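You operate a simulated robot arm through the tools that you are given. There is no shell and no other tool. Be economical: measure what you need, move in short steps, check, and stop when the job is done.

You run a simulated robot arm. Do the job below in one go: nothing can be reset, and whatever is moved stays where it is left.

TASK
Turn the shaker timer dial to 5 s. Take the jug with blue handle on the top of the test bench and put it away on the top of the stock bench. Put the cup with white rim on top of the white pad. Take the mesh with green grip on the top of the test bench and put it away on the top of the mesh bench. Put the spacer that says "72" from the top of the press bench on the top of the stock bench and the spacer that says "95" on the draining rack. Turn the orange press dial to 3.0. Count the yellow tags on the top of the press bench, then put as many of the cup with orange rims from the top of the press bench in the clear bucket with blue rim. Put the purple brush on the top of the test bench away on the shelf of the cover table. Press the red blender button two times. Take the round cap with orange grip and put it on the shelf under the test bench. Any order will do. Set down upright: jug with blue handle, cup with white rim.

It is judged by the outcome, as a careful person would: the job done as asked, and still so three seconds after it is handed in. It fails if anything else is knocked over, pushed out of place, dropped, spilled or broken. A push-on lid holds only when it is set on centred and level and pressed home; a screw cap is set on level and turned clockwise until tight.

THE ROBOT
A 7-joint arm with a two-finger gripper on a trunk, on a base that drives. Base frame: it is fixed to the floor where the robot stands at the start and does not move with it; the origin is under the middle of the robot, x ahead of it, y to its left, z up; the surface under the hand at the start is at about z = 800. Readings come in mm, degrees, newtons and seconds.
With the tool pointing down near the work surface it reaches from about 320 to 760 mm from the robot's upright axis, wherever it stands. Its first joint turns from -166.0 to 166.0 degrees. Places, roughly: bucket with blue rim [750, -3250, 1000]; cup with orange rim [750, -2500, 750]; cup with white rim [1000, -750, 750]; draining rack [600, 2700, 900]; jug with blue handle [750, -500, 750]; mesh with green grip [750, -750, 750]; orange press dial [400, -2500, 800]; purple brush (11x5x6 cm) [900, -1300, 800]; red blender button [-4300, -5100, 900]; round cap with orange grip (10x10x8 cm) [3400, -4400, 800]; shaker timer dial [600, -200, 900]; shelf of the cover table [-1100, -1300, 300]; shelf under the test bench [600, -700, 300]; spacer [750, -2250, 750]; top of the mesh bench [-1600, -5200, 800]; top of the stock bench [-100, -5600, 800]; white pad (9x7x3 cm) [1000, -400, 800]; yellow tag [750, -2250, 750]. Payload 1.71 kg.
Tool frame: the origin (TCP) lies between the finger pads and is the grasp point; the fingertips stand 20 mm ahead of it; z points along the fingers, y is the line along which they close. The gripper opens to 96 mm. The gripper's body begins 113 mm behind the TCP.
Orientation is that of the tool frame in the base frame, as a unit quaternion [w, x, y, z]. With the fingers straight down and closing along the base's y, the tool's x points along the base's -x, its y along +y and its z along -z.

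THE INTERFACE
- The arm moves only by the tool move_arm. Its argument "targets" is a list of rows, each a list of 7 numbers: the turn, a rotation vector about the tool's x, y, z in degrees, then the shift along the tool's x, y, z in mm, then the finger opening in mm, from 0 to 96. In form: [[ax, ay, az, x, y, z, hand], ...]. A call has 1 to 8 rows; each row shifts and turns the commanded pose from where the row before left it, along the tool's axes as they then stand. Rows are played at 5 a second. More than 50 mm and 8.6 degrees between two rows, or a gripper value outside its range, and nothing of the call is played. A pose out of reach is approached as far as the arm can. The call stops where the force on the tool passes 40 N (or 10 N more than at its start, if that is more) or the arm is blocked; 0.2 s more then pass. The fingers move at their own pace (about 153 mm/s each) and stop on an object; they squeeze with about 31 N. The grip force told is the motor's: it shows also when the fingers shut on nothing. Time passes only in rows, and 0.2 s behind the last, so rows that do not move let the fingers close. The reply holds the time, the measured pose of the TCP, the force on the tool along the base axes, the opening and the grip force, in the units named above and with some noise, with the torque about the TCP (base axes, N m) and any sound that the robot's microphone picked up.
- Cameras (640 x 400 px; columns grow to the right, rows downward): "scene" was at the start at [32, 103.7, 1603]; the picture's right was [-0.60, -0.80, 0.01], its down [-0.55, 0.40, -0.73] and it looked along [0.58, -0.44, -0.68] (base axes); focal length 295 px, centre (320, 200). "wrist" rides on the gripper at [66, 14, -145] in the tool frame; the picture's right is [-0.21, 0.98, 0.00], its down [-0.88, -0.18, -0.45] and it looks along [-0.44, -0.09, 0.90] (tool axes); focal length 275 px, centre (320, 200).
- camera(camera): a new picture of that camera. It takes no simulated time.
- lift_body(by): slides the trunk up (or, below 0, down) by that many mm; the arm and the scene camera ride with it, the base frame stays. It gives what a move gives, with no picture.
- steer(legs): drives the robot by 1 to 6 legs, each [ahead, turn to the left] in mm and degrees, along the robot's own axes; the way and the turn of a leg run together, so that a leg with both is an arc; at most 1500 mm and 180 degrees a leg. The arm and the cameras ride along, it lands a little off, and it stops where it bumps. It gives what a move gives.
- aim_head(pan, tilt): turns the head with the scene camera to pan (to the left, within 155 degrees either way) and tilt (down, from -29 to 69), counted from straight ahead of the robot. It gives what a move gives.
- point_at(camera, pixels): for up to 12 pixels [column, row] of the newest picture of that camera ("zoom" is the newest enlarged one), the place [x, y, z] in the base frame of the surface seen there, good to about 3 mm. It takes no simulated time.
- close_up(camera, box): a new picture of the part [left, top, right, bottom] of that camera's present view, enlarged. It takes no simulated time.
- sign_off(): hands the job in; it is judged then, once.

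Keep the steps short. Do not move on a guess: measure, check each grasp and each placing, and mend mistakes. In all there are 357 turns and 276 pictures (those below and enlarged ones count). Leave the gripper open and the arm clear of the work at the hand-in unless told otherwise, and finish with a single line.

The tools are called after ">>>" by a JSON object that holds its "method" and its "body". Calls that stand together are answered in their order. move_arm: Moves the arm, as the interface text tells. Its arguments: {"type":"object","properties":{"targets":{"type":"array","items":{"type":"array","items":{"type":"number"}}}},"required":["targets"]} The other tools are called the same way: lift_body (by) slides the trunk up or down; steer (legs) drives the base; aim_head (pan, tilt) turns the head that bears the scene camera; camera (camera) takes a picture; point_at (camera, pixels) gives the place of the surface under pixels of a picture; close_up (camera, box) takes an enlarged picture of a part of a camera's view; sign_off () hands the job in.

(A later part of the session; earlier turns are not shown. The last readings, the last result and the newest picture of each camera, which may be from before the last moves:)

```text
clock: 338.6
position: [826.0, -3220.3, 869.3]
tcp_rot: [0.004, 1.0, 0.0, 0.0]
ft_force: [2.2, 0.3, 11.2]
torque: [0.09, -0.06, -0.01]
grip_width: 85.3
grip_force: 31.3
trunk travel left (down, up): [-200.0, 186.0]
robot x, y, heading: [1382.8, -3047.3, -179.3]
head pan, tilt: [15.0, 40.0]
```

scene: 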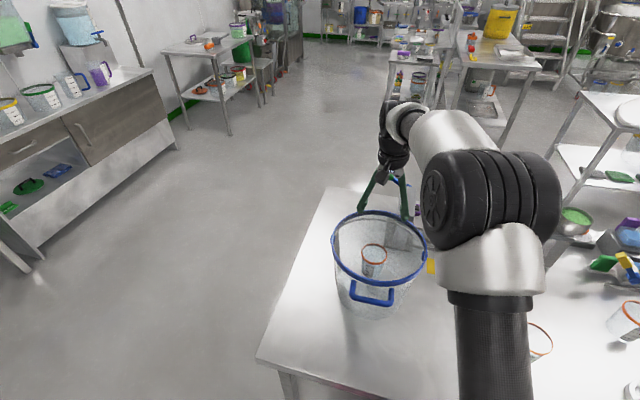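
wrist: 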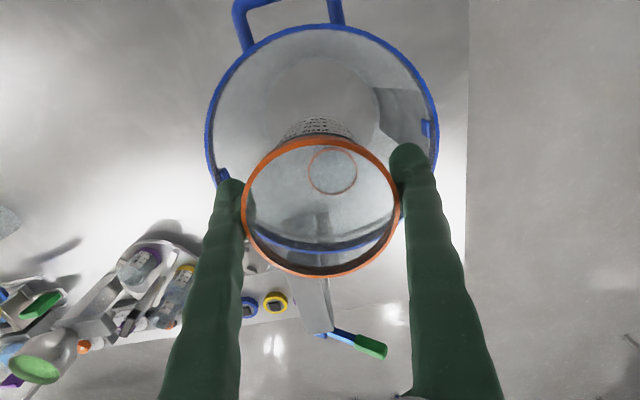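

Contact. I release and lift out.

>>> {"method": "move_arm", "body": {"targets": [[0, 0, 0, 0, 0, -1, 75], [0, 0, 0, 0, 0, 0, 94], [0, 0, 0, 0, 0, 0, 96], [0, 0, 0, 0, 0, -30, 96], [0, 0, 0, 0, 0, -48, 96], [0, 0, 0, 0, 0, -48, 96], [0, 0, 0, 0, 0, -48, 96], [0, 0, 0, 0, 0, -48, 96]]}}

>>> {"method": "move_arm", "body": {"targets": [[0, 0, 0, 0, 0, -48, 60], [0, 0, 0, 0, 0, -48, 60], [0, 0, 0, 0, -48, 0, 60], [0, 0, 0, 0, -48, 0, 60], [0, 0, 0, 0, -48, 0, 60], [0, 0, 0, 0, 0, 0, 60]]}}

>>> {"method": "camera", "body": {"camera": "wrist"}}

>>> {"method": "camera", "body": {"camera": "scene"}}

```text
clock: 340.4
position: [826.2, -3220.9, 1092.0]
tcp_rot: [0.004, 1.0, -0.001, 0.001]
ft_force: [0.5, 0.1, 0.2]
torque: [0.02, 0.04, -0.02]
grip_width: 95.9
grip_force: 0.0
trunk travel left (down, up): [-200.0, 186.0]
robot x, y, heading: [1379.7, -3042.4, -179.2]
head pan, tilt: [15.0, 40.0]
```

```text
clock: 341.8
position: [825.7, -3071.9, 1186.3]
tcp_rot: [0.004, 1.0, 0.0, 0.001]
ft_force: [0.3, -0.1, 0.1]
torque: [-0.01, 0.02, -0.03]
grip_width: 60.0
grip_force: 0.0
trunk travel left (down, up): [-200.0, 186.0]
robot x, y, heading: [1377.4, -3045.9, -179.2]
head pan, tilt: [15.0, 40.0]
```

```text
175 pictures are left
```

wrist: 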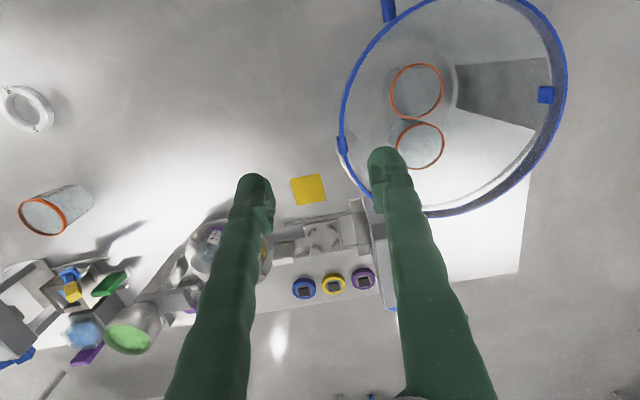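

```text
174 pictures are left
```

scene: 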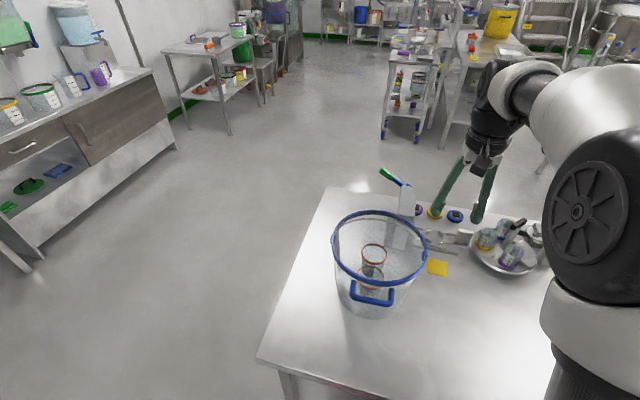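

Both cups are in the bucket; the third stays. Next, spacer 72 near (888,-2080). I drive along the bench.

>>> {"method": "steer", "body": {"legs": [[-60, 0], [0, -90], [900, 0], [0, 90], [30, 0]]}}

>>> {"method": "camera", "body": {"camera": "wrist"}}

```text
clock: 356.9
position: [850.2, -2183.9, 1190.5]
tcp_rot: [0.004, 1.0, -0.004, -0.002]
ft_force: [-0.4, 0.5, 1.2]
torque: [-0.03, 0.0, 0.0]
grip_width: 59.9
grip_force: 0.0
trunk travel left (down, up): [-200.0, 186.0]
robot x, y, heading: [1399.6, -2159.9, -180.0]
head pan, tilt: [15.0, 40.0]
```

```text
173 pictures are left
```

wrist: 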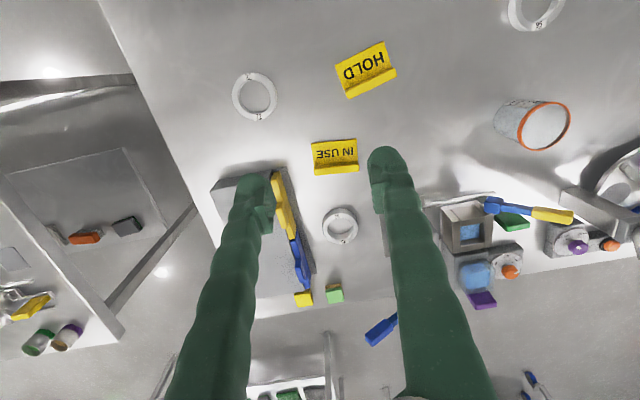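

>>> {"method": "close_up", "body": {"camera": "wrist", "box": [220, 60, 290, 130]}}

>>> {"method": "point_at", "body": {"camera": "zoom", "pixels": [[200, 200], [435, 200], [315, 90], [315, 325], [225, 190], [410, 215], [315, 115], [318, 300]]}}

```text
5.71 times, centred on (255, 95) of wrist
```

zoom: 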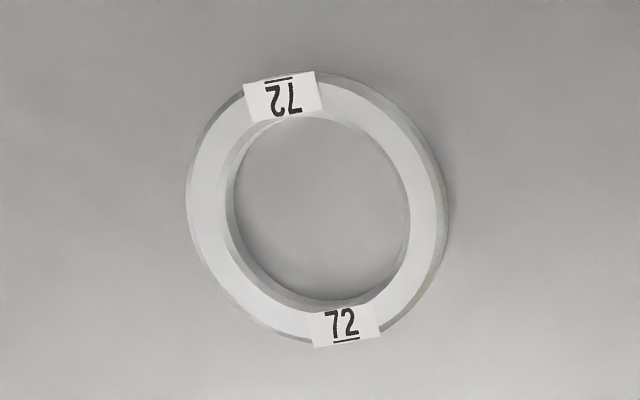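

```text
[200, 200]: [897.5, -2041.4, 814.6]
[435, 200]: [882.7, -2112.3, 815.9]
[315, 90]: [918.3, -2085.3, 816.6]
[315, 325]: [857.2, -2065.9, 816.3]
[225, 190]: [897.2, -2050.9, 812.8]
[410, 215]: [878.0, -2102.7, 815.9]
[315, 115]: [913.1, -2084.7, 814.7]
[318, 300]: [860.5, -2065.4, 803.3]
```

Ring 72 centre (888.5,-2076.5), 76 mm wide, top 815. I move over and descend.

>>> {"method": "move_arm", "body": {"targets": [[0, 0, 0, 13, -36, 0, 96], [0, 0, 0, 13, -36, 0, 96], [0, 0, 0, 12.5, -35, 0, 96], [0, 0, 0, 0, 0, 49, 96], [0, 0, 0, 0, 0, 49, 96], [0, 0, 0, 0, 0, 49, 96], [0, 0, 0, 0, 0, 49, 96], [0, 0, 0, 0, 0, 49, 96]]}}

>>> {"method": "camera", "body": {"camera": "wrist"}}

```text
clock: 358.7
position: [892.0, -2079.7, 944.8]
tcp_rot: [0.004, 1.0, -0.004, -0.003]
ft_force: [0.2, 0.1, -0.2]
torque: [0.03, 0.01, -0.02]
grip_width: 95.9
grip_force: 0.0
trunk travel left (down, up): [-200.0, 186.0]
robot x, y, heading: [1400.2, -2160.4, -179.7]
head pan, tilt: [15.0, 40.0]
```

```text
171 pictures are left
```

wrist: 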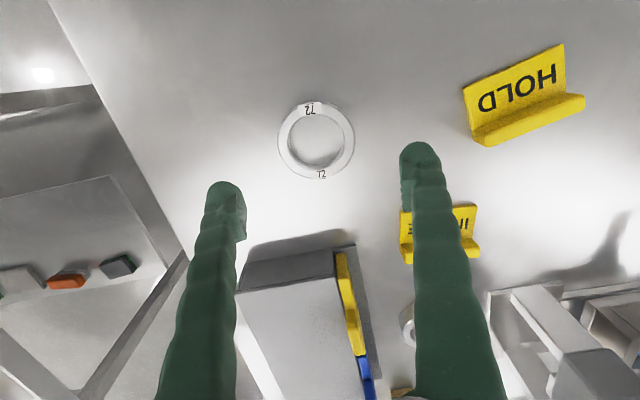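

>>> {"method": "move_arm", "body": {"targets": [[0, 0, 0, -4, -3.5, 0, 96], [0, 0, 0, 0, 0, 49, 96], [0, 0, 0, 0, 0, 49, 96], [0, 0, 0, 0, 0, 22, 96], [0, 0, 0, 0, 0, 0, 96], [0, 0, 0, 0, 0, 2, 60], [0, 0, 0, 0, 0, 0, 60], [0, 0, 0, 0, 0, 0, 60]]}}

>>> {"method": "camera", "body": {"camera": "wrist"}}

```text
clock: 360.1
position: [897.3, -2077.5, 835.5]
tcp_rot: [0.002, 1.0, -0.004, -0.016]
ft_force: [0.0, 0.1, -0.3]
torque: [0.01, -0.04, 0.02]
grip_width: 0.0
grip_force: 9.8
trunk travel left (down, up): [-200.0, 186.0]
robot x, y, heading: [1395.8, -2156.6, -179.7]
head pan, tilt: [15.0, 40.0]
stopped in row 6: the force on the tool passed its limit at 55 N (the readings are from after the stop); the commanded pose is now the measured one
```

```text
170 pictures are left
```

wrist: 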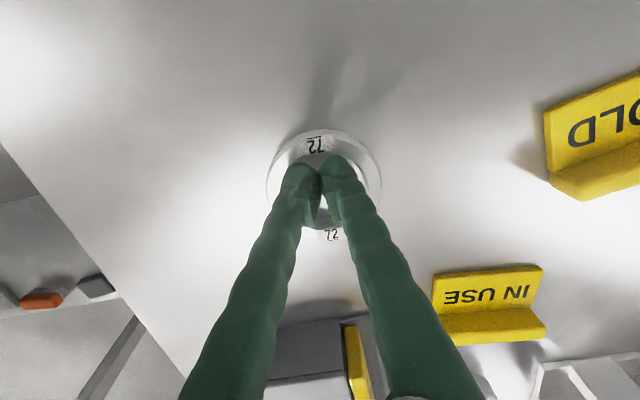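

The tips touched the table while closing; the ring is still in place. I raise, open, level, and try 5 mm higher.

>>> {"method": "move_arm", "body": {"targets": [[0, 0, 0, 0, 0, -45, 0], [0, 1.8, 0, 0, 0, 0, 96], [0, 0, 0, 0, 0, 0, 96], [0, 0, 0, 0, 0, 0, 96]]}}

>>> {"method": "camera", "body": {"camera": "wrist"}}

>>> {"method": "point_at", "body": {"camera": "wrist", "pixels": [[320, 108], [320, 200]]}}

```text
clock: 361.1
position: [898.3, -2077.4, 881.9]
tcp_rot: [0.003, 1.0, -0.003, 0.0]
ft_force: [-0.2, -0.7, 0.3]
torque: [0.0, -0.01, 0.04]
grip_width: 95.9
grip_force: 0.1
trunk travel left (down, up): [-200.0, 186.0]
robot x, y, heading: [1398.1, -2156.5, -179.7]
head pan, tilt: [15.0, 40.0]
```

```text
169 pictures are left
```

wrist: 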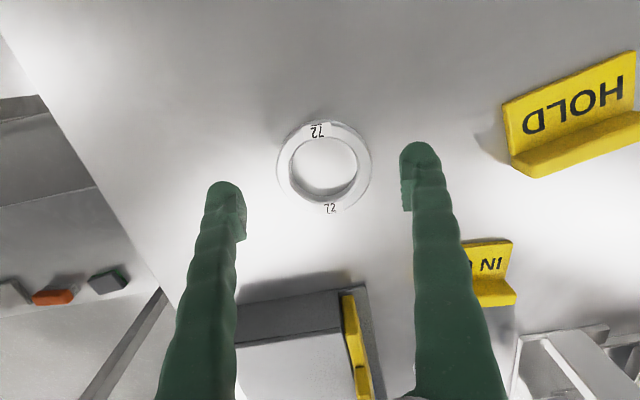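

```text
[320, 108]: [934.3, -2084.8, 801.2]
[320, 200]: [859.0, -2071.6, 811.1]
```

>>> {"method": "point_at", "body": {"camera": "wrist", "pixels": [[279, 168], [367, 168], [322, 124], [324, 208], [283, 160], [364, 176]]}}

```text
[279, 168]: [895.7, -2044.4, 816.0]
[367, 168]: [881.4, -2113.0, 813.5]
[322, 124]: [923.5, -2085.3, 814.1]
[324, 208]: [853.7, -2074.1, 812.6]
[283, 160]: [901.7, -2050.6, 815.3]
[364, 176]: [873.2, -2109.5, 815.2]
```

Centre (888.5,-2079). I shift and descend to TCP z≈827, then close gently.

>>> {"method": "move_arm", "body": {"targets": [[0, 0, 0, -10, 1.5, 0, 96], [0, 0, 0, 0, 0, 40, 96], [0, 0, 0, 0, 0, 14, 96], [0, 0, 0, 0, 0, 0, 84], [0, 0, 0, 0, 0, 0, 84]]}}

>>> {"method": "camera", "body": {"camera": "wrist"}}

```text
clock: 362.3
position: [886.4, -2078.8, 826.4]
tcp_rot: [0.003, 1.0, -0.004, 0.0]
ft_force: [0.3, 0.3, -0.2]
torque: [0.0, 0.01, 0.02]
grip_width: 83.9
grip_force: 0.0
trunk travel left (down, up): [-200.0, 186.0]
robot x, y, heading: [1397.2, -2157.9, -179.9]
head pan, tilt: [15.0, 40.0]
```

```text
168 pictures are left
```

wrist: 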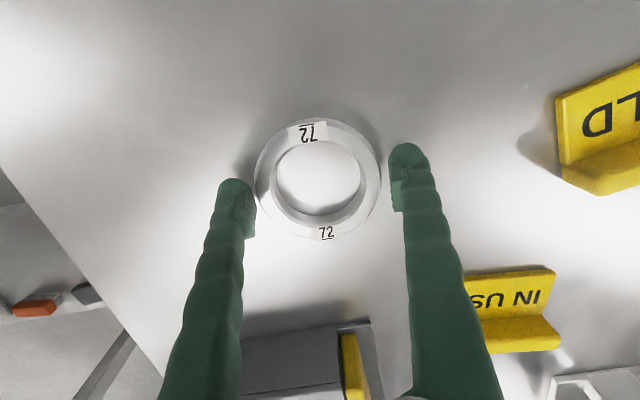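

>>> {"method": "move_arm", "body": {"targets": [[0, 0, 0, 2, 0, 2, 84], [0, 0, 0, 0, 0, 0, 70], [0, 0, 0, 0, 0, 0, 60], [0, 0, 0, 0, 0, 0, 60]]}}

```text
clock: 362.9
position: [900.5, -2077.9, 835.5]
tcp_rot: [0.001, 1.0, -0.005, -0.012]
ft_force: [0.6, 0.6, 0.8]
torque: [0.01, 0.0, -0.01]
grip_width: 0.2
grip_force: 22.8
trunk travel left (down, up): [-200.0, 186.0]
robot x, y, heading: [1398.8, -2158.6, -179.8]
head pan, tilt: [15.0, 40.0]
stopped in row 2: the force on the tool passed its limit at 52 N (the readings are from after the stop); the commanded pose is now the measured one
```

The fingers slid up over the ring's bevel. They must go lower; I raise, level, re-measure.

>>> {"method": "move_arm", "body": {"targets": [[0, 0, 0, 0, 0, -45, 0], [0, 1.4, -0.5, 0, 0, 0, 96], [0, 0, 0, 0, 0, 0, 96], [0, 0, 0, 0, 0, 0, 96]]}}

>>> {"method": "camera", "body": {"camera": "wrist"}}

```text
clock: 363.9
position: [900.3, -2078.2, 879.4]
tcp_rot: [0.001, 1.0, 0.0, 0.001]
ft_force: [0.4, 0.4, -0.7]
torque: [0.03, -0.02, 0.03]
grip_width: 95.9
grip_force: 0.1
trunk travel left (down, up): [-200.0, 186.0]
robot x, y, heading: [1396.9, -2156.4, -180.0]
head pan, tilt: [15.0, 40.0]
```

```text
167 pictures are left
```

wrist: 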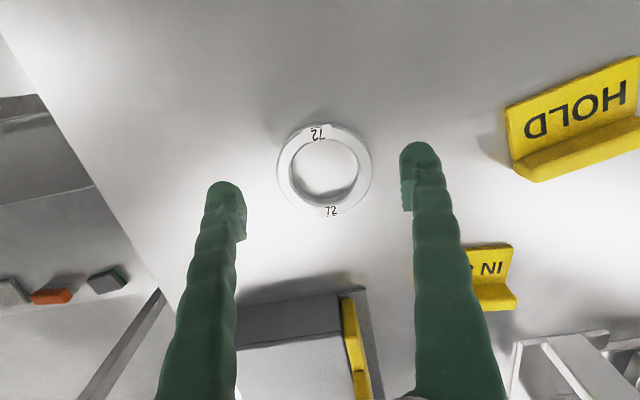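

The ring has not moved. I go down to TCP z≈820.5, without further lowering while closing.

>>> {"method": "move_arm", "body": {"targets": [[0, 0, 0, -12.5, 0.5, 0, 96], [0, 0, 0, 0, 0, 45, 96], [0, 0, 0, 0, 0, 10, 96], [0, 0, 0, 0, 0, 0, 86], [0, 0, 0, 0, 0, 0, 86]]}}

```text
clock: 365.1
position: [886.9, -2076.3, 826.3]
tcp_rot: [0.001, 1.0, 0.0, 0.002]
ft_force: [0.2, 0.5, -0.5]
torque: [0.0, -0.01, 0.0]
grip_width: 86.0
grip_force: 0.0
trunk travel left (down, up): [-200.0, 186.0]
robot x, y, heading: [1398.9, -2161.7, -180.0]
head pan, tilt: [15.0, 40.0]
```

>>> {"method": "move_arm", "body": {"targets": [[0, 0, 0, 1, 0, 3, 86], [0, 0, 0, 0, 0, 1.5, 86], [0, 0, 0, 0, 0, 1, 86], [0, 0, 0, 0, 0, 0, 86]]}}

```text
clock: 366.1
position: [890.0, -2077.5, 820.9]
tcp_rot: [0.002, 1.0, 0.0, 0.0]
ft_force: [-0.2, -0.2, -0.1]
torque: [0.02, 0.03, -0.02]
grip_width: 86.1
grip_force: 0.0
trunk travel left (down, up): [-200.0, 186.0]
robot x, y, heading: [1397.7, -2162.1, -179.8]
head pan, tilt: [15.0, 40.0]
```

>>> {"method": "move_arm", "body": {"targets": [[0, 0, 0, 0, 0, 0, 80], [0, 0, 0, 0, 0, 0, 76], [0, 0, 0, 0, 0, 0, 73], [0, 0, 0, 0, 0, 0, 73]]}}

```text
clock: 367.1
position: [889.0, -2077.4, 820.7]
tcp_rot: [0.002, 1.0, 0.0, 0.001]
ft_force: [0.9, -1.7, 0.6]
torque: [0.02, -0.03, 0.06]
grip_width: 78.8
grip_force: 31.1
trunk travel left (down, up): [-200.0, 186.0]
robot x, y, heading: [1398.8, -2162.7, -179.9]
head pan, tilt: [15.0, 40.0]
```

Gripped at 78.8 mm, 31 N, no lift force. I raise it and check.

>>> {"method": "move_arm", "body": {"targets": [[0, 0, 0, 0, 0, -10, 70], [0, 0, 0, 0, 0, -30, 70], [0, 0, 0, 0, 0, -45, 70], [0, 0, 0, 0, 0, -45, 70], [0, 0, 0, 0, 0, -45, 70], [0, 0, 0, 0, 0, -45, 70], [0, 0, 0, 0, 0, -45, 70]]}}

>>> {"method": "camera", "body": {"camera": "wrist"}}

```text
clock: 368.7
position: [889.6, -2077.2, 1084.6]
tcp_rot: [0.002, 1.0, 0.0, 0.001]
ft_force: [0.1, 0.3, -0.9]
torque: [0.0, 0.01, -0.04]
grip_width: 78.8
grip_force: 30.7
trunk travel left (down, up): [-200.0, 186.0]
robot x, y, heading: [1399.9, -2160.2, -179.4]
head pan, tilt: [15.0, 40.0]
```

```text
166 pictures are left
```

wrist: 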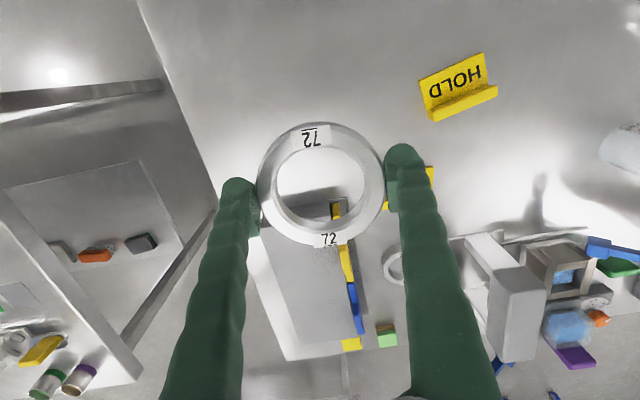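

Spacer 72 is held level. I drive to the stock bench again.

>>> {"method": "move_arm", "body": {"targets": [[0, 0, 0, 0, 0, -45, 70], [0, 0, 0, 40, 0, -25, 70], [0, 0, 0, 0, 0, 0, 70]]}}

>>> {"method": "steer", "body": {"legs": [[-130, 0], [0, 90], [1400, 0], [760, 0], [0, -90], [1450, 0]]}}

>>> {"method": "steer", "body": {"legs": [[0, 90], [150, 0]]}}

>>> {"method": "aim_head", "body": {"pan": 20, "tilt": 30}}

>>> {"method": "camera", "body": {"camera": "scene"}}

```text
clock: 369.5
position: [928.4, -2077.8, 1154.1]
tcp_rot: [0.002, 1.0, 0.0, 0.002]
ft_force: [-0.6, 0.5, -1.6]
torque: [-0.03, -0.08, -0.01]
grip_width: 78.7
grip_force: 30.2
trunk travel left (down, up): [-200.0, 186.0]
robot x, y, heading: [1399.0, -2155.3, -179.8]
head pan, tilt: [15.0, 40.0]
```

```text
clock: 398.1
position: [-302.4, -4368.1, 1154.3]
tcp_rot: [0.002, 1.0, 0.029, 0.001]
ft_force: [0.2, -0.3, -1.1]
torque: [-0.01, 0.0, 0.02]
grip_width: 78.8
grip_force: 30.8
trunk travel left (down, up): [-200.0, 186.0]
robot x, y, heading: [172.4, -4420.0, -176.5]
head pan, tilt: [15.0, 40.0]
```

```text
clock: 404.1
position: [139.3, -5013.5, 1165.9]
tcp_rot: [0.011, 0.679, 0.734, -0.007]
ft_force: [0.9, -0.6, -0.5]
torque: [0.06, 0.05, 0.02]
grip_width: 78.4
grip_force: 31.5
trunk travel left (down, up): [-200.0, 186.0]
robot x, y, heading: [182.9, -4567.3, -85.4]
head pan, tilt: [15.0, 40.0]
```

```text
clock: 404.8
position: [139.7, -5029.8, 1160.5]
tcp_rot: [0.006, 0.679, 0.734, -0.003]
ft_force: [0.4, 3.3, 0.1]
torque: [-0.23, -0.01, -0.04]
grip_width: 78.5
grip_force: 30.7
trunk travel left (down, up): [-200.0, 186.0]
robot x, y, heading: [183.5, -4569.9, -85.7]
head pan, tilt: [20.0, 30.0]
```

```text
165 pictures are left
```

scene: 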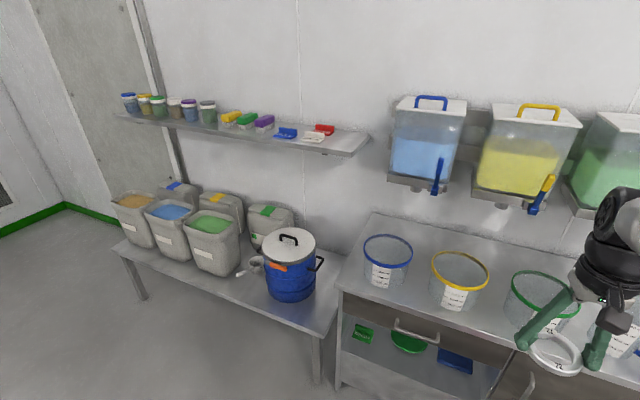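

>>> {"method": "point_at", "body": {"camera": "scene", "pixels": [[352, 275], [340, 288], [365, 252], [410, 250], [388, 300], [420, 268], [432, 268], [487, 275], [500, 295], [415, 295], [400, 228], [470, 235]]}}

>>> {"method": "close_up", "body": {"camera": "scene", "box": [330, 200, 560, 340]}}

```text
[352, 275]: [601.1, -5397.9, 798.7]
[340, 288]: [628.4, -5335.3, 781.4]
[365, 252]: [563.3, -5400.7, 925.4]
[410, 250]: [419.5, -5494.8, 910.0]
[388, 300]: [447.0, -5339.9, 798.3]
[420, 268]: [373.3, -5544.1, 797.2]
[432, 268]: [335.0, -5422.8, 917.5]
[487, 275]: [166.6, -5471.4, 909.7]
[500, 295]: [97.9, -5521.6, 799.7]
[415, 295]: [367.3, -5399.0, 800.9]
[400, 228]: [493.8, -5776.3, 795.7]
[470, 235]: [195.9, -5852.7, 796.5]
```

```text
2.78 times, centred on (445, 270) of scene
```

zoom: 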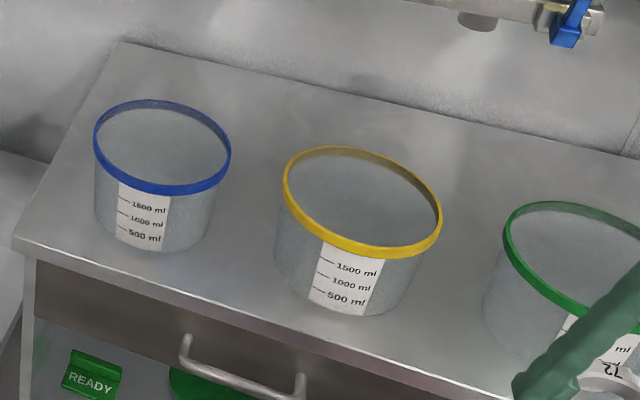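

>>> {"method": "point_at", "body": {"camera": "scene", "pixels": [[392, 178], [460, 187], [480, 190], [437, 188], [535, 212], [420, 180], [500, 203], [430, 160], [520, 175]]}}

```text
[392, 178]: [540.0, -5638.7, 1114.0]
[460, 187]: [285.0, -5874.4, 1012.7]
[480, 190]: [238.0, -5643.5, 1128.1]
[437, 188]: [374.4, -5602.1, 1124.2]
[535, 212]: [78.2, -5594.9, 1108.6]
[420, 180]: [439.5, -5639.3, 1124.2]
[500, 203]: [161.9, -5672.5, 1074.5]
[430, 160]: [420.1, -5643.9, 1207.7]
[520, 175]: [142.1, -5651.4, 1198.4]
```

The free place is at the front between the blue- and yellow-rimmed beakers, around (372,-5398), with the fingers closing along y. I turn the tool 90° here, then drive in.

>>> {"method": "move_arm", "body": {"targets": [[0, 0, 8.5, 0, 0, 0, 70], [0, 0, 8.5, 0, 0, 0, 70], [0, 0, 8.5, 0, 0, 0, 70], [0, 0, 8.5, 0, 0, 0, 70], [0, 0, 8.5, 0, 0, 0, 70], [0, 0, 8.5, 0, 0, 0, 70], [0, 0, 8.5, 0, 0, 0, 70], [0, 0, 8.5, 0, 0, 0, 70]]}}

>>> {"method": "move_arm", "body": {"targets": [[0, 0, 8.5, 0, 0, 0, 70], [0, 0, 8.5, 0, 0, 0, 70], [0, 0, 8.5, 0, 0, 0, 70], [0, 0, 0, 0, 0, 0, 70]]}}

>>> {"method": "steer", "body": {"legs": [[400, 0]]}}

```text
clock: 406.6
position: [140.6, -5031.9, 1158.2]
tcp_rot: [0.005, 0.974, 0.228, 0.001]
ft_force: [0.3, 0.3, -2.0]
torque: [0.03, -0.01, -0.01]
grip_width: 78.3
grip_force: 31.0
trunk travel left (down, up): [-200.0, 186.0]
robot x, y, heading: [183.5, -4568.8, -85.4]
head pan, tilt: [20.0, 30.0]
```

```text
clock: 407.6
position: [140.0, -5032.0, 1157.5]
tcp_rot: [0.004, 1.0, 0.008, 0.003]
ft_force: [-0.2, -1.0, -0.6]
torque: [0.01, 0.01, -0.05]
grip_width: 78.3
grip_force: 29.9
trunk travel left (down, up): [-200.0, 186.0]
robot x, y, heading: [183.2, -4568.8, -85.4]
head pan, tilt: [20.0, 30.0]
```

```text
clock: 410.2
position: [172.1, -5429.5, 1158.7]
tcp_rot: [0.005, 1.0, 0.011, 0.002]
ft_force: [0.7, -1.0, -0.5]
torque: [0.0, 0.0, -0.01]
grip_width: 78.1
grip_force: 30.3
trunk travel left (down, up): [-200.0, 186.0]
robot x, y, heading: [212.7, -4970.6, -85.3]
head pan, tilt: [20.0, 30.0]
```

>>> {"method": "move_arm", "body": {"targets": [[0, 0, 0, 40, -5.4, 0, 70], [0, 0, 0, 40, -5.4, 0, 70], [0, 0, 0, 40, -5.4, 0, 70], [0, 0, 0, 40, -5.4, 0, 70], [0, 0, 0, 40, -5.4, 0, 70], [0, 0, 0, 0, 0, 45, 70], [0, 0, 0, 0, 0, 45, 70], [0, 0, 0, 0, 0, 0, 70]]}}

>>> {"method": "camera", "body": {"camera": "wrist"}}

```text
clock: 412.1
position: [368.7, -5383.4, 1076.9]
tcp_rot: [0.013, 1.0, 0.009, 0.003]
ft_force: [0.3, -0.1, -0.8]
torque: [0.0, -0.02, 0.0]
grip_width: 78.2
grip_force: 31.2
trunk travel left (down, up): [-200.0, 186.0]
robot x, y, heading: [213.7, -4967.2, -85.4]
head pan, tilt: [20.0, 30.0]
```

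```text
163 pictures are left
```

wrist: 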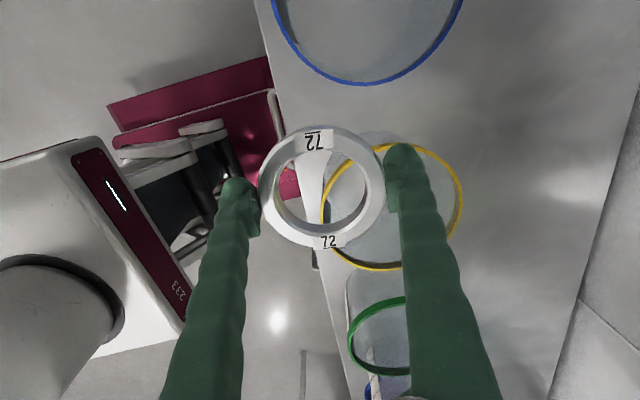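

>>> {"method": "point_at", "body": {"camera": "wrist", "pixels": [[365, 84], [320, 70], [275, 10], [345, 165], [326, 190], [460, 180], [330, 113], [290, 113], [350, 113]]}}

```text
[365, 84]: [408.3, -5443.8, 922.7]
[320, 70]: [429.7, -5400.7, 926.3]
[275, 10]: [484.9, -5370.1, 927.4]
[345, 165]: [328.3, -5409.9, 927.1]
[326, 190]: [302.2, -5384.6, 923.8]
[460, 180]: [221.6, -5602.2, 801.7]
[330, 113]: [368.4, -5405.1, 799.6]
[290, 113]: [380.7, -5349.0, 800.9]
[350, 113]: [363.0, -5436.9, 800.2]
```

>>> {"method": "move_arm", "body": {"targets": [[1.5, 0, 0, 0, 0, 0, 70], [0, 0, 0, 4, 12.6, 0, 70], [0, 0, 0, 0, 0, 48, 70], [0, 0, 0, 0, 0, 48, 70], [0, 0, 0, 0, 0, 48, 70], [0, 0, 0, 0, 0, 48, 70], [0, 0, 0, 0, 0, 40, 70], [0, 0, 0, 0, 0, 0, 70]]}}

>>> {"method": "camera", "body": {"camera": "wrist"}}

```text
clock: 413.9
position: [375.9, -5392.9, 842.9]
tcp_rot: [-0.001, 1.0, 0.01, 0.003]
ft_force: [-0.2, 0.0, 0.1]
torque: [0.0, 0.0, 0.03]
grip_width: 78.3
grip_force: 30.9
trunk travel left (down, up): [-200.0, 186.0]
robot x, y, heading: [211.3, -4970.2, -85.6]
head pan, tilt: [20.0, 30.0]
```

```text
162 pictures are left
```

wrist: 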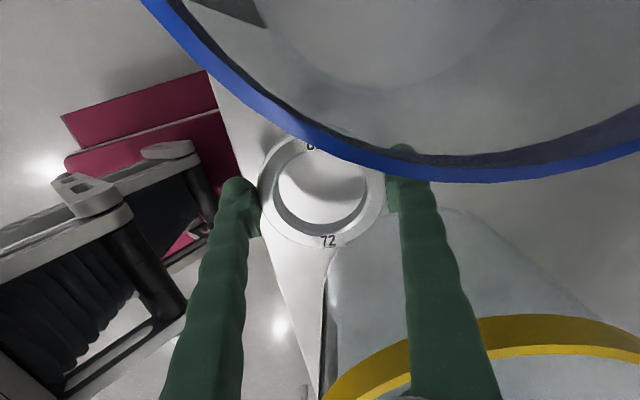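

>>> {"method": "move_arm", "body": {"targets": [[0, 0, 0, 0, 0, 10, 70], [0, 0, 0, 0, 0, 8, 70], [0, 0, 0, 0, 0, 3, 70], [0, 0, 0, 0, 0, 1.5, 70], [0, 0, 0, 0, 0, 0, 70]]}}

```text
clock: 415.1
position: [376.2, -5394.6, 820.6]
tcp_rot: [0.0, 1.0, 0.01, 0.002]
ft_force: [0.3, 0.2, -1.4]
torque: [-0.04, -0.02, 0.05]
grip_width: 78.2
grip_force: 30.4
trunk travel left (down, up): [-200.0, 186.0]
robot x, y, heading: [214.1, -4968.0, -85.2]
head pan, tilt: [20.0, 30.0]
```

>>> {"method": "move_arm", "body": {"targets": [[0, 0, 0, 0, 0, 0.7, 70], [0, 0, 0, 0, 0, 0, 84], [0, 0, 0, 0, 0, 0, 92], [0, 0, 0, 0, 0, 0, 92], [0, 0, 0, 0, 0, -30, 92], [0, 0, 0, 0, 0, -48, 92], [0, 0, 0, 0, 0, -48, 92], [0, 0, 0, 0, 0, -48, 92]]}}

>>> {"method": "camera", "body": {"camera": "wrist"}}

```text
clock: 416.9
position: [374.3, -5393.9, 996.0]
tcp_rot: [-0.001, 1.0, 0.01, 0.004]
ft_force: [0.4, 0.4, 0.2]
torque: [-0.01, 0.02, 0.0]
grip_width: 92.1
grip_force: 0.0
trunk travel left (down, up): [-200.0, 186.0]
robot x, y, heading: [212.6, -4970.1, -85.2]
head pan, tilt: [20.0, 30.0]
```

```text
161 pictures are left
```

wrist: 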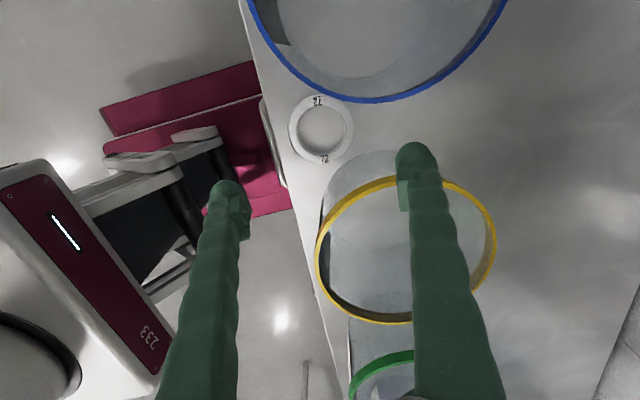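

The ring lies on the stock bench. I raise, turn the tool back, and drive toward the round cap at (3400,-4400).

>>> {"method": "move_arm", "body": {"targets": [[0, 0, 0, 0, 0, -48, 92], [0, 0, 0, 0, 0, -48, 92], [0, 0, 0, 0, 0, -48, 92], [0, 0, -8.5, 0, 0, -20, 92], [0, 0, -8.5, 0, 0, 0, 92], [0, 0, -8.5, 0, 0, 0, 92], [0, 0, -8.5, 0, 0, 0, 92], [0, 0, -8.5, 0, 0, 0, 92]]}}

>>> {"method": "steer", "body": {"legs": [[-550, 0], [0, 85], [1500, 0], [600, 0]]}}

>>> {"method": "aim_head", "body": {"pan": 0, "tilt": 25}}

>>> {"method": "camera", "body": {"camera": "scene"}}

```text
clock: 418.6
position: [374.0, -5395.2, 1158.8]
tcp_rot: [-0.001, 0.928, 0.372, 0.003]
ft_force: [-0.3, 0.6, 0.1]
torque: [-0.04, -0.01, 0.05]
grip_width: 92.0
grip_force: 0.1
trunk travel left (down, up): [-200.0, 186.0]
robot x, y, heading: [211.9, -4970.3, -85.4]
head pan, tilt: [20.0, 30.0]
```

```text
clock: 437.0
position: [2703.7, -4368.4, 1158.3]
tcp_rot: [-0.002, 0.447, 0.895, 0.001]
ft_force: [0.2, 0.5, -0.3]
torque: [-0.02, 0.01, -0.01]
grip_width: 91.9
grip_force: 0.1
trunk travel left (down, up): [-200.0, 186.0]
robot x, y, heading: [2255.0, -4475.9, -2.1]
head pan, tilt: [20.0, 30.0]
```

```text
clock: 437.8
position: [2685.9, -4366.3, 1165.0]
tcp_rot: [0.005, 0.446, 0.895, 0.005]
ft_force: [0.2, -0.8, 0.1]
torque: [0.01, 0.01, 0.03]
grip_width: 91.9
grip_force: 0.0
trunk travel left (down, up): [-200.0, 186.0]
robot x, y, heading: [2260.3, -4477.6, -2.3]
head pan, tilt: [0.0, 25.0]
```

```text
160 pictures are left
```

scene: 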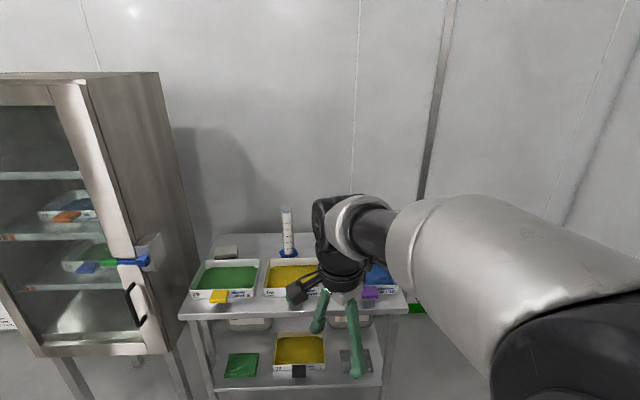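

>>> {"method": "camera", "body": {"camera": "wrist"}}

>>> {"method": "move_arm", "body": {"targets": [[0, 0, -8.5, 0, 0, 0, 92], [0, 0, -8.5, 0, 0, 0, 92], [0, 0, -8.5, 0, 0, 0, 92], [0, 0, -8.5, 0, 0, 0, 92], [0, 0, -8.5, 0, 0, 0, 92], [0, 0, -8.5, 0, 0, 0, 92], [0, 0, -2, 0, 0, 0, 92]]}}

>>> {"method": "camera", "body": {"camera": "wrist"}}

```text
159 pictures are left
```

wrist: 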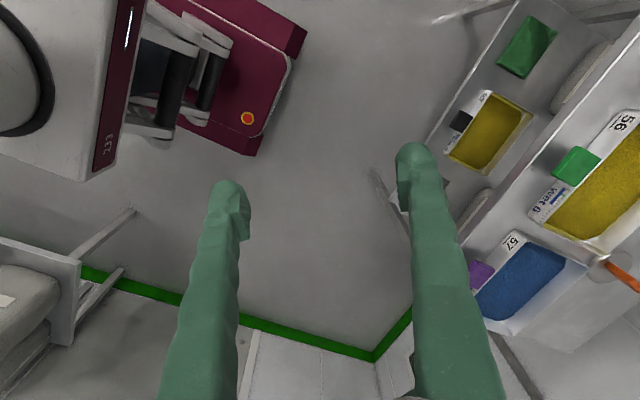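

```text
clock: 439.4
position: [2684.8, -4368.1, 1165.5]
tcp_rot: [0.007, 0.001, 1.0, 0.003]
ft_force: [0.8, 0.4, 0.4]
torque: [0.02, 0.0, 0.02]
grip_width: 92.0
grip_force: 0.0
trunk travel left (down, up): [-200.0, 186.0]
robot x, y, heading: [2260.3, -4476.1, -1.9]
head pan, tilt: [0.0, 25.0]
```

```text
158 pictures are left
```

wrist: 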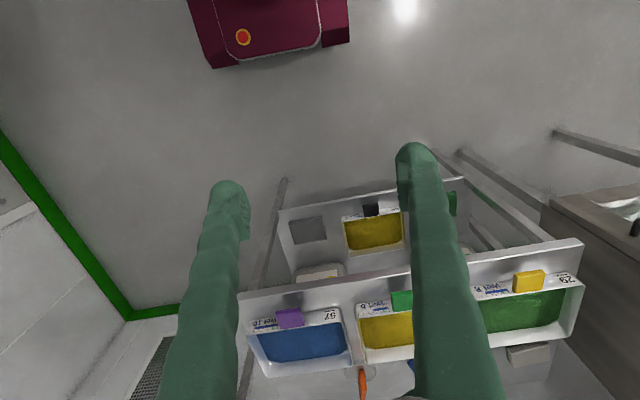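

>>> {"method": "point_at", "body": {"camera": "wrist", "pixels": [[362, 385], [245, 295], [580, 245], [350, 325], [375, 375], [300, 350], [280, 212], [415, 360]]}}

>>> {"method": "aim_head", "body": {"pan": 20, "tilt": 30}}

>>> {"method": "move_arm", "body": {"targets": [[0, 0, 0, 0, -45, 0, 92], [0, 0, 0, 0, -45, 0, 92], [0, 0, 0, 0, -45, 0, 92], [0, 0, 0, 0, -45, 0, 92], [0, 0, 0, 0, -45, 0, 92]]}}

>>> {"method": "camera", "body": {"camera": "scene"}}

```text
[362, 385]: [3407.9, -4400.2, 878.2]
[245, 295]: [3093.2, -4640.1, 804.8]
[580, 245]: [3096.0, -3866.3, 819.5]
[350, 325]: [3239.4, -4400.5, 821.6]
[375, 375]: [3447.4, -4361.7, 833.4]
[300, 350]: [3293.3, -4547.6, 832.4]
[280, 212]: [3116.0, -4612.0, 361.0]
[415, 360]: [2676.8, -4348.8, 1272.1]
```

```text
clock: 440.2
position: [2684.8, -4367.7, 1165.3]
tcp_rot: [0.007, 0.001, 1.0, 0.002]
ft_force: [-0.3, 0.2, -0.7]
torque: [-0.02, -0.02, -0.05]
grip_width: 92.3
grip_force: 0.1
trunk travel left (down, up): [-200.0, 186.0]
robot x, y, heading: [2259.8, -4477.2, -1.9]
head pan, tilt: [20.0, 30.0]
```

```text
clock: 441.4
position: [2685.1, -4594.3, 1164.2]
tcp_rot: [0.007, 0.001, 1.0, 0.003]
ft_force: [0.1, 0.0, 0.8]
torque: [0.01, 0.0, -0.01]
grip_width: 91.8
grip_force: 0.0
trunk travel left (down, up): [-200.0, 186.0]
robot x, y, heading: [2261.8, -4477.5, -2.3]
head pan, tilt: [20.0, 30.0]
```

```text
157 pictures are left
```

scene: 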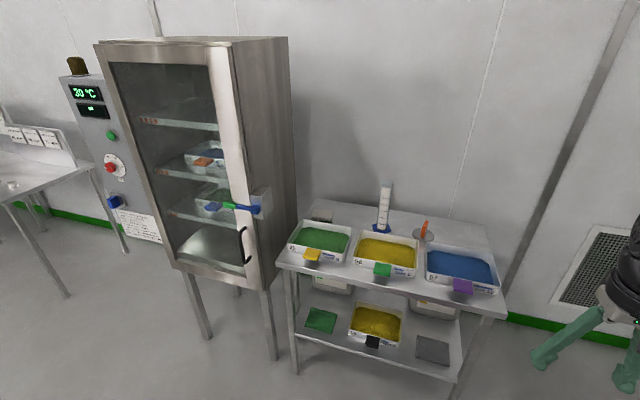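

>>> {"method": "close_up", "body": {"camera": "scene", "box": [360, 170, 460, 270]}}

>>> {"method": "point_at", "body": {"camera": "zoom", "pixels": [[342, 205], [342, 250], [320, 270], [370, 268], [342, 285], [175, 245], [175, 80], [345, 240]]}}

>>> {"method": "steer", "body": {"legs": [[0, 2], [480, 0]]}}

```text
4.00 times, centred on (410, 220) of scene
```

zoom: 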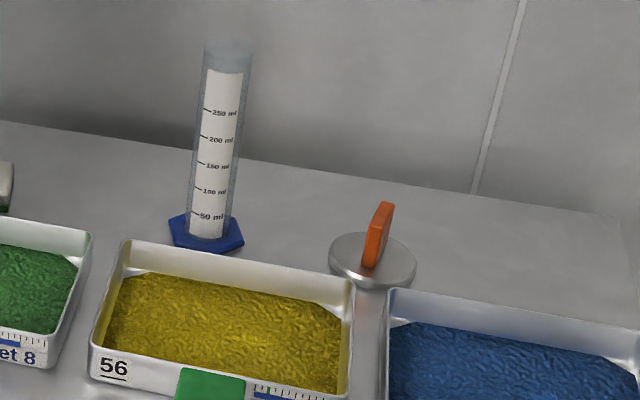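

```text
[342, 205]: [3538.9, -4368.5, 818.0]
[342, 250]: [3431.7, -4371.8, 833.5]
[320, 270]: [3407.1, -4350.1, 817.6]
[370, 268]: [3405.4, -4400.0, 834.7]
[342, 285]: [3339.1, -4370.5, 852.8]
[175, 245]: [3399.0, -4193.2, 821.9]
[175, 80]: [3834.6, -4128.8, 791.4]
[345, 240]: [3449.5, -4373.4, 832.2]
```

```text
clock: 444.9
position: [3179.6, -4574.9, 1164.5]
tcp_rot: [0.006, -0.02, 1.0, 0.002]
ft_force: [0.1, -0.3, -0.3]
torque: [0.01, 0.02, -0.03]
grip_width: 92.0
grip_force: 0.1
trunk travel left (down, up): [-200.0, 186.0]
robot x, y, heading: [2751.0, -4479.6, 0.1]
head pan, tilt: [20.0, 30.0]
```

>>> {"method": "move_arm", "body": {"targets": [[0, 0, 0, -36, 28, 0, 96], [0, 0, 0, -36, 28, 0, 96], [0, 0, 0, -36, 28, 0, 96], [0, 0, 0, -36, 28, 0, 96], [0, 0, 0, -36, 28, 0, 96], [0, 0, 0, -36, 28, 0, 96], [0, 0, 0, 0, 0, 0, 96]]}}

>>> {"method": "camera", "body": {"camera": "wrist"}}

```text
clock: 446.5
position: [3368.3, -4396.3, 1179.3]
tcp_rot: [0.015, -0.02, 1.0, 0.003]
ft_force: [-0.6, -0.1, 0.0]
torque: [-0.03, -0.09, -0.01]
grip_width: 96.0
grip_force: 0.1
trunk travel left (down, up): [-200.0, 186.0]
robot x, y, heading: [2751.7, -4477.6, 0.3]
head pan, tilt: [20.0, 30.0]
```

```text
155 pictures are left
```

wrist: 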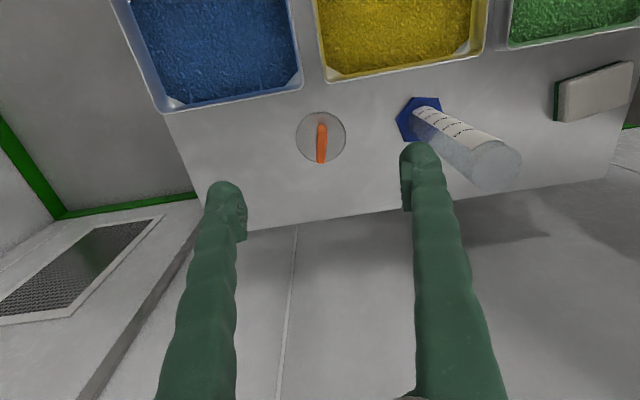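

>>> {"method": "close_up", "body": {"camera": "wrist", "box": [270, 90, 470, 190]}}

>>> {"method": "point_at", "body": {"camera": "zoom", "pixels": [[160, 120], [163, 175], [165, 225], [90, 150], [240, 150], [160, 75], [165, 235], [145, 200], [178, 200], [590, 240], [450, 110], [180, 300]]}}

```text
3.20 times, centred on (370, 140) of wrist
```

zoom: 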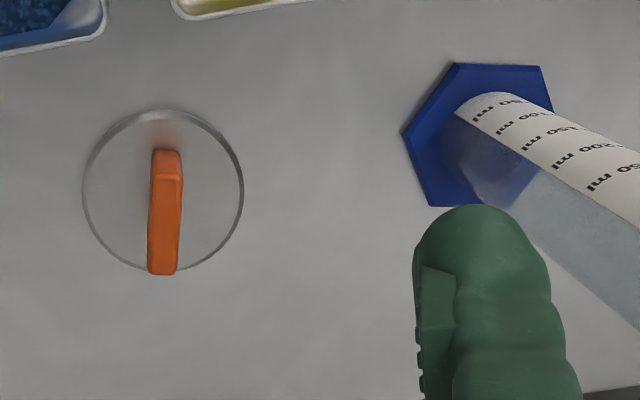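

```text
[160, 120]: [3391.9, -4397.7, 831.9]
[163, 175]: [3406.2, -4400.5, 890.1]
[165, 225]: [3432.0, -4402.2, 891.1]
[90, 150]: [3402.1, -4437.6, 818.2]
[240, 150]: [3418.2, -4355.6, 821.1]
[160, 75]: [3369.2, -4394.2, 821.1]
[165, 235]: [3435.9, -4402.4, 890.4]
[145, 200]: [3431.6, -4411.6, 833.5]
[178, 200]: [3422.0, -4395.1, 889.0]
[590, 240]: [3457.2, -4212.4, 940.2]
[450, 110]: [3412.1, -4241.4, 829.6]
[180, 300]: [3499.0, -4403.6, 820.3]
```

Blade of the orange grip centred at (3420,-4401), top 890, nearly along x. I align and descend with the fingers at 50 mm.

>>> {"method": "move_arm", "body": {"targets": [[0, 1.7, 0, 0, 0, 0, 50], [0, 0, 6, 0, 0, 0, 50], [0, 0, 0, -26, -1, 30, 50], [0, 0, 0, -26, -1, 40, 50], [0, 0, 0, 0, 0, 48, 50], [0, 0, 0, 0, 0, 48, 50], [0, 0, 0, 0, 0, 48, 50], [0, 0, 0, 0, 0, 0, 50]]}}

>>> {"method": "camera", "body": {"camera": "wrist"}}

```text
clock: 448.3
position: [3421.7, -4401.1, 962.1]
tcp_rot: [0.001, 0.033, 0.999, 0.002]
ft_force: [-0.4, 0.4, 0.2]
torque: [0.01, 0.02, 0.0]
grip_width: 50.1
grip_force: 0.0
trunk travel left (down, up): [-200.0, 186.0]
robot x, y, heading: [2752.1, -4471.7, 0.4]
head pan, tilt: [20.0, 30.0]
```

```text
153 pictures are left
```

wrist: 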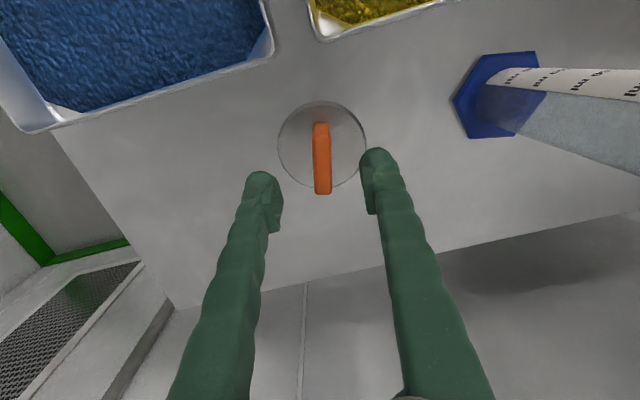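

Aligned with the blade. Down 100 mm and close.

>>> {"method": "move_arm", "body": {"targets": [[0, 0, 0, 0, 0, 45, 50], [0, 0, 0, 0, 0, 45, 50], [0, 0, 0, 0, 0, 9, 50], [0, 0, 0, 0, 0, 0, 20], [0, 0, 0, 0, 0, 0, 5], [0, 0, 0, 0, 0, 0, 5]]}}

>>> {"method": "move_arm", "body": {"targets": [[0, 0, 0, 0, 0, -20, 5], [0, 0, 0, 0, 0, -40, 5], [0, 0, 0, 0, 0, -45, 5], [0, 0, 0, 0, 0, 0, 5]]}}

>>> {"method": "camera", "body": {"camera": "wrist"}}

```text
clock: 449.7
position: [3422.6, -4402.8, 864.9]
tcp_rot: [0.0, 0.032, 0.999, 0.003]
ft_force: [-0.2, -0.4, -0.3]
torque: [0.0, -0.01, -0.02]
grip_width: 14.7
grip_force: 30.8
trunk travel left (down, up): [-200.0, 186.0]
robot x, y, heading: [2749.2, -4475.9, 0.4]
head pan, tilt: [20.0, 30.0]
```

```text
clock: 450.7
position: [3422.0, -4401.6, 972.7]
tcp_rot: [-0.001, 0.033, 0.999, 0.003]
ft_force: [0.0, -0.6, -2.2]
torque: [0.02, 0.05, 0.0]
grip_width: 14.9
grip_force: 31.5
trunk travel left (down, up): [-200.0, 186.0]
robot x, y, heading: [2751.3, -4473.7, 0.4]
head pan, tilt: [20.0, 30.0]
```

```text
152 pictures are left
```

wrist: 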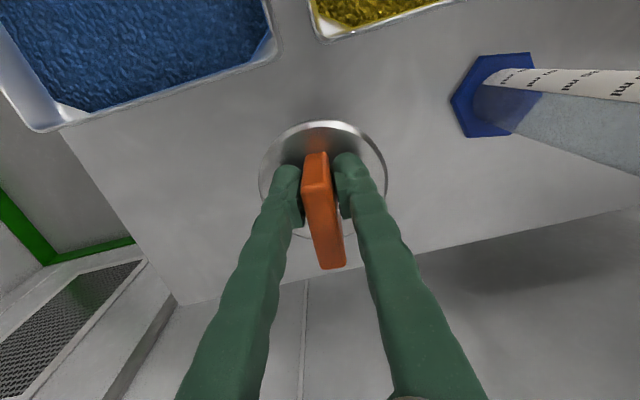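

The cap is held. To set it on the low shelf I need a slanted hand, so I put it back, tilt the tool 45° about the closing axis, and grip again.

>>> {"method": "move_arm", "body": {"targets": [[0, 0, 0, 0, 0, 45, 5], [0, 0, 0, 0, 0, 45, 5], [0, 0, 0, 0, 0, 14, 5], [0, 0, 0, 0, 0, 2, 5], [0, 0, 0, 0, 0, 1, 5], [0, 0, 0, 0, 0, 0, 5]]}}

```text
clock: 452.1
position: [3420.5, -4403.7, 865.3]
tcp_rot: [0.001, 0.033, 0.999, 0.003]
ft_force: [-3.5, -2.1, 15.6]
torque: [0.0, 0.62, 0.03]
grip_width: 15.2
grip_force: 31.4
trunk travel left (down, up): [-200.0, 186.0]
robot x, y, heading: [2753.9, -4474.4, 0.4]
head pan, tilt: [20.0, 30.0]
```

>>> {"method": "move_arm", "body": {"targets": [[0, 0, 0, 0, 0, 0, 45], [0, 0, 0, 0, 0, -6, 45], [0, -8.5, 0, 0, 0, 0, 45], [0, -8.5, 0, 0, 0, 0, 45], [0, -8.5, 0, 0, 0, 0, 45], [0, -8.5, 0, 0, 0, 0, 45], [0, -8.5, 0, 0, 0, 0, 45], [0, -2.5, 0, 0, 0, 0, 45]]}}

>>> {"method": "camera", "body": {"camera": "wrist"}}

>>> {"method": "close_up", "body": {"camera": "scene", "box": [380, 150, 640, 330]}}

```text
clock: 453.9
position: [3421.6, -4403.3, 868.9]
tcp_rot: [0.382, 0.03, 0.923, -0.01]
ft_force: [0.9, -0.6, 0.6]
torque: [-0.01, 0.05, 0.02]
grip_width: 44.9
grip_force: 0.0
trunk travel left (down, up): [-200.0, 186.0]
robot x, y, heading: [2750.7, -4477.6, 0.5]
head pan, tilt: [20.0, 30.0]
```

```text
151 pictures are left
```

wrist: 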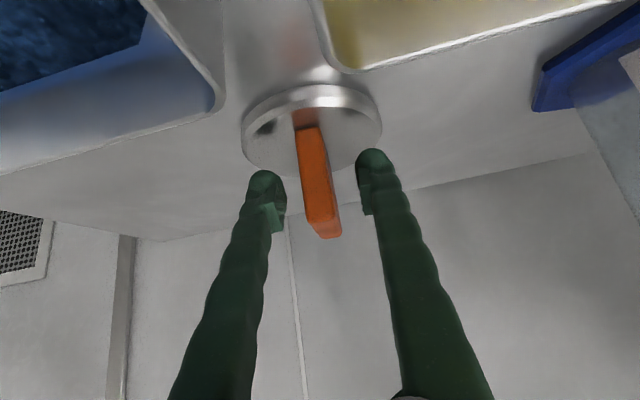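

```text
2.22 times, centred on (510, 240) of scene
```

zoom: 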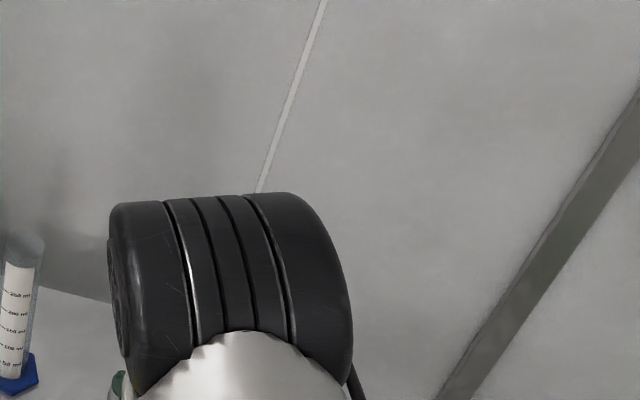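

The blade is between the fingers. I close, then lift straight up (tool -x and -z together).

>>> {"method": "move_arm", "body": {"targets": [[0, 0, 0, 0, 0, 0, 20], [0, 0, 0, 0, 0, 0, 5], [0, 0, 0, 0, 0, 0, 5], [0, 0, 0, -15, 0, -15, 5], [0, 0, 0, -30, 0, -30, 5], [0, 0, 0, -30, 0, -30, 5], [0, 0, 0, -30, 0, -30, 5], [0, 0, 0, -30, 0, -30, 5]]}}

>>> {"method": "camera", "body": {"camera": "wrist"}}

```text
clock: 455.7
position: [3422.1, -4403.1, 1061.6]
tcp_rot: [0.382, 0.032, 0.924, -0.01]
ft_force: [0.1, 0.2, -2.1]
torque: [0.01, 0.03, 0.03]
grip_width: 15.0
grip_force: 30.5
trunk travel left (down, up): [-200.0, 186.0]
robot x, y, heading: [2751.4, -4478.0, 0.3]
head pan, tilt: [20.0, 30.0]
```

```text
149 pictures are left
```

wrist: 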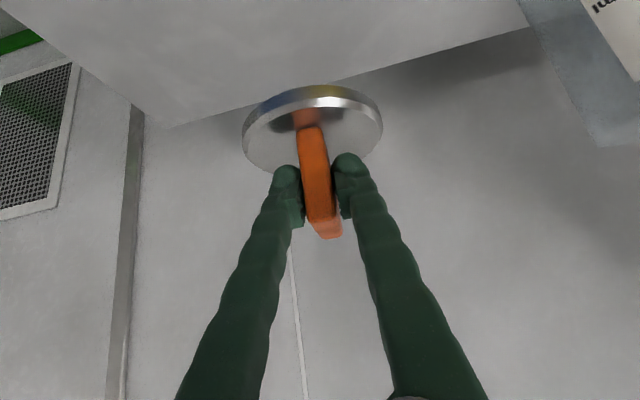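

Held level. I back off and drive to the far side of the test bench.

>>> {"method": "steer", "body": {"legs": [[-450, 0], [0, 90], [1500, 0], [1500, 0], [550, 0], [0, 90]]}}

>>> {"method": "aim_head", "body": {"pan": 25, "tilt": 35}}

>>> {"method": "camera", "body": {"camera": "scene"}}

```text
clock: 485.9
position: [1620.7, -976.1, 1060.5]
tcp_rot: [-0.008, 0.924, -0.027, -0.382]
ft_force: [0.3, 0.0, -2.8]
torque: [0.04, -0.08, -0.02]
grip_width: 15.2
grip_force: 31.0
trunk travel left (down, up): [-200.0, 186.0]
robot x, y, heading: [2289.9, -886.0, -178.9]
head pan, tilt: [20.0, 30.0]
```

```text
clock: 486.6
position: [1637.4, -974.7, 1070.3]
tcp_rot: [-0.006, 0.921, -0.027, -0.388]
ft_force: [0.6, 0.0, -2.3]
torque: [-0.01, -0.03, 0.0]
grip_width: 14.9
grip_force: 30.7
trunk travel left (down, up): [-200.0, 186.0]
robot x, y, heading: [2289.9, -889.6, -179.3]
head pan, tilt: [25.0, 35.0]
```

```text
148 pictures are left
```

scene: 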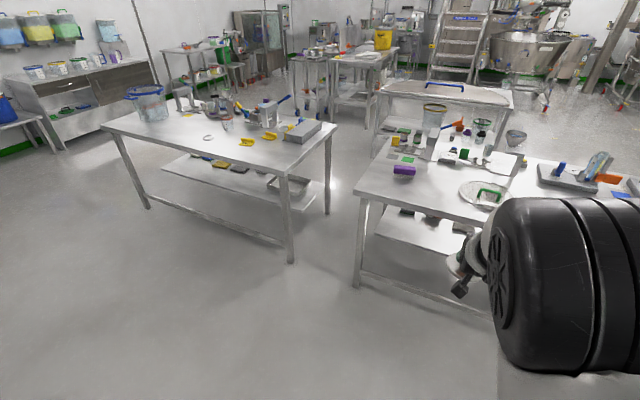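

>>> {"method": "point_at", "body": {"camera": "scene", "pixels": [[385, 235], [440, 250], [400, 285], [355, 285], [360, 200], [240, 185], [215, 222], [405, 210], [292, 262]]}}

>>> {"method": "close_up", "body": {"camera": "scene", "box": [340, 180, 500, 320]}}

```text
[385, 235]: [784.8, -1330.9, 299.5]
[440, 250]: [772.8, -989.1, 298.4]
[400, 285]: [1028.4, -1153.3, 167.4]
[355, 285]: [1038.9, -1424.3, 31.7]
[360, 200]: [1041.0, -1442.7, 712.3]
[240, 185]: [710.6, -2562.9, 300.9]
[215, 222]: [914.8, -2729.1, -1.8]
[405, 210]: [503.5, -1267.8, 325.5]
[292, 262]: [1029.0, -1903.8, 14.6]
```

```text
2.86 times, centred on (420, 250) of scene
```

zoom: 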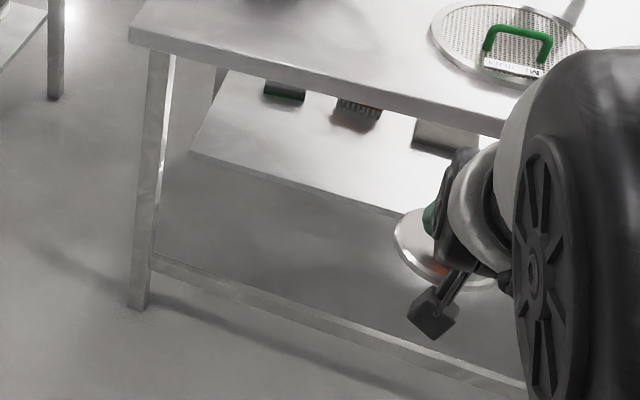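

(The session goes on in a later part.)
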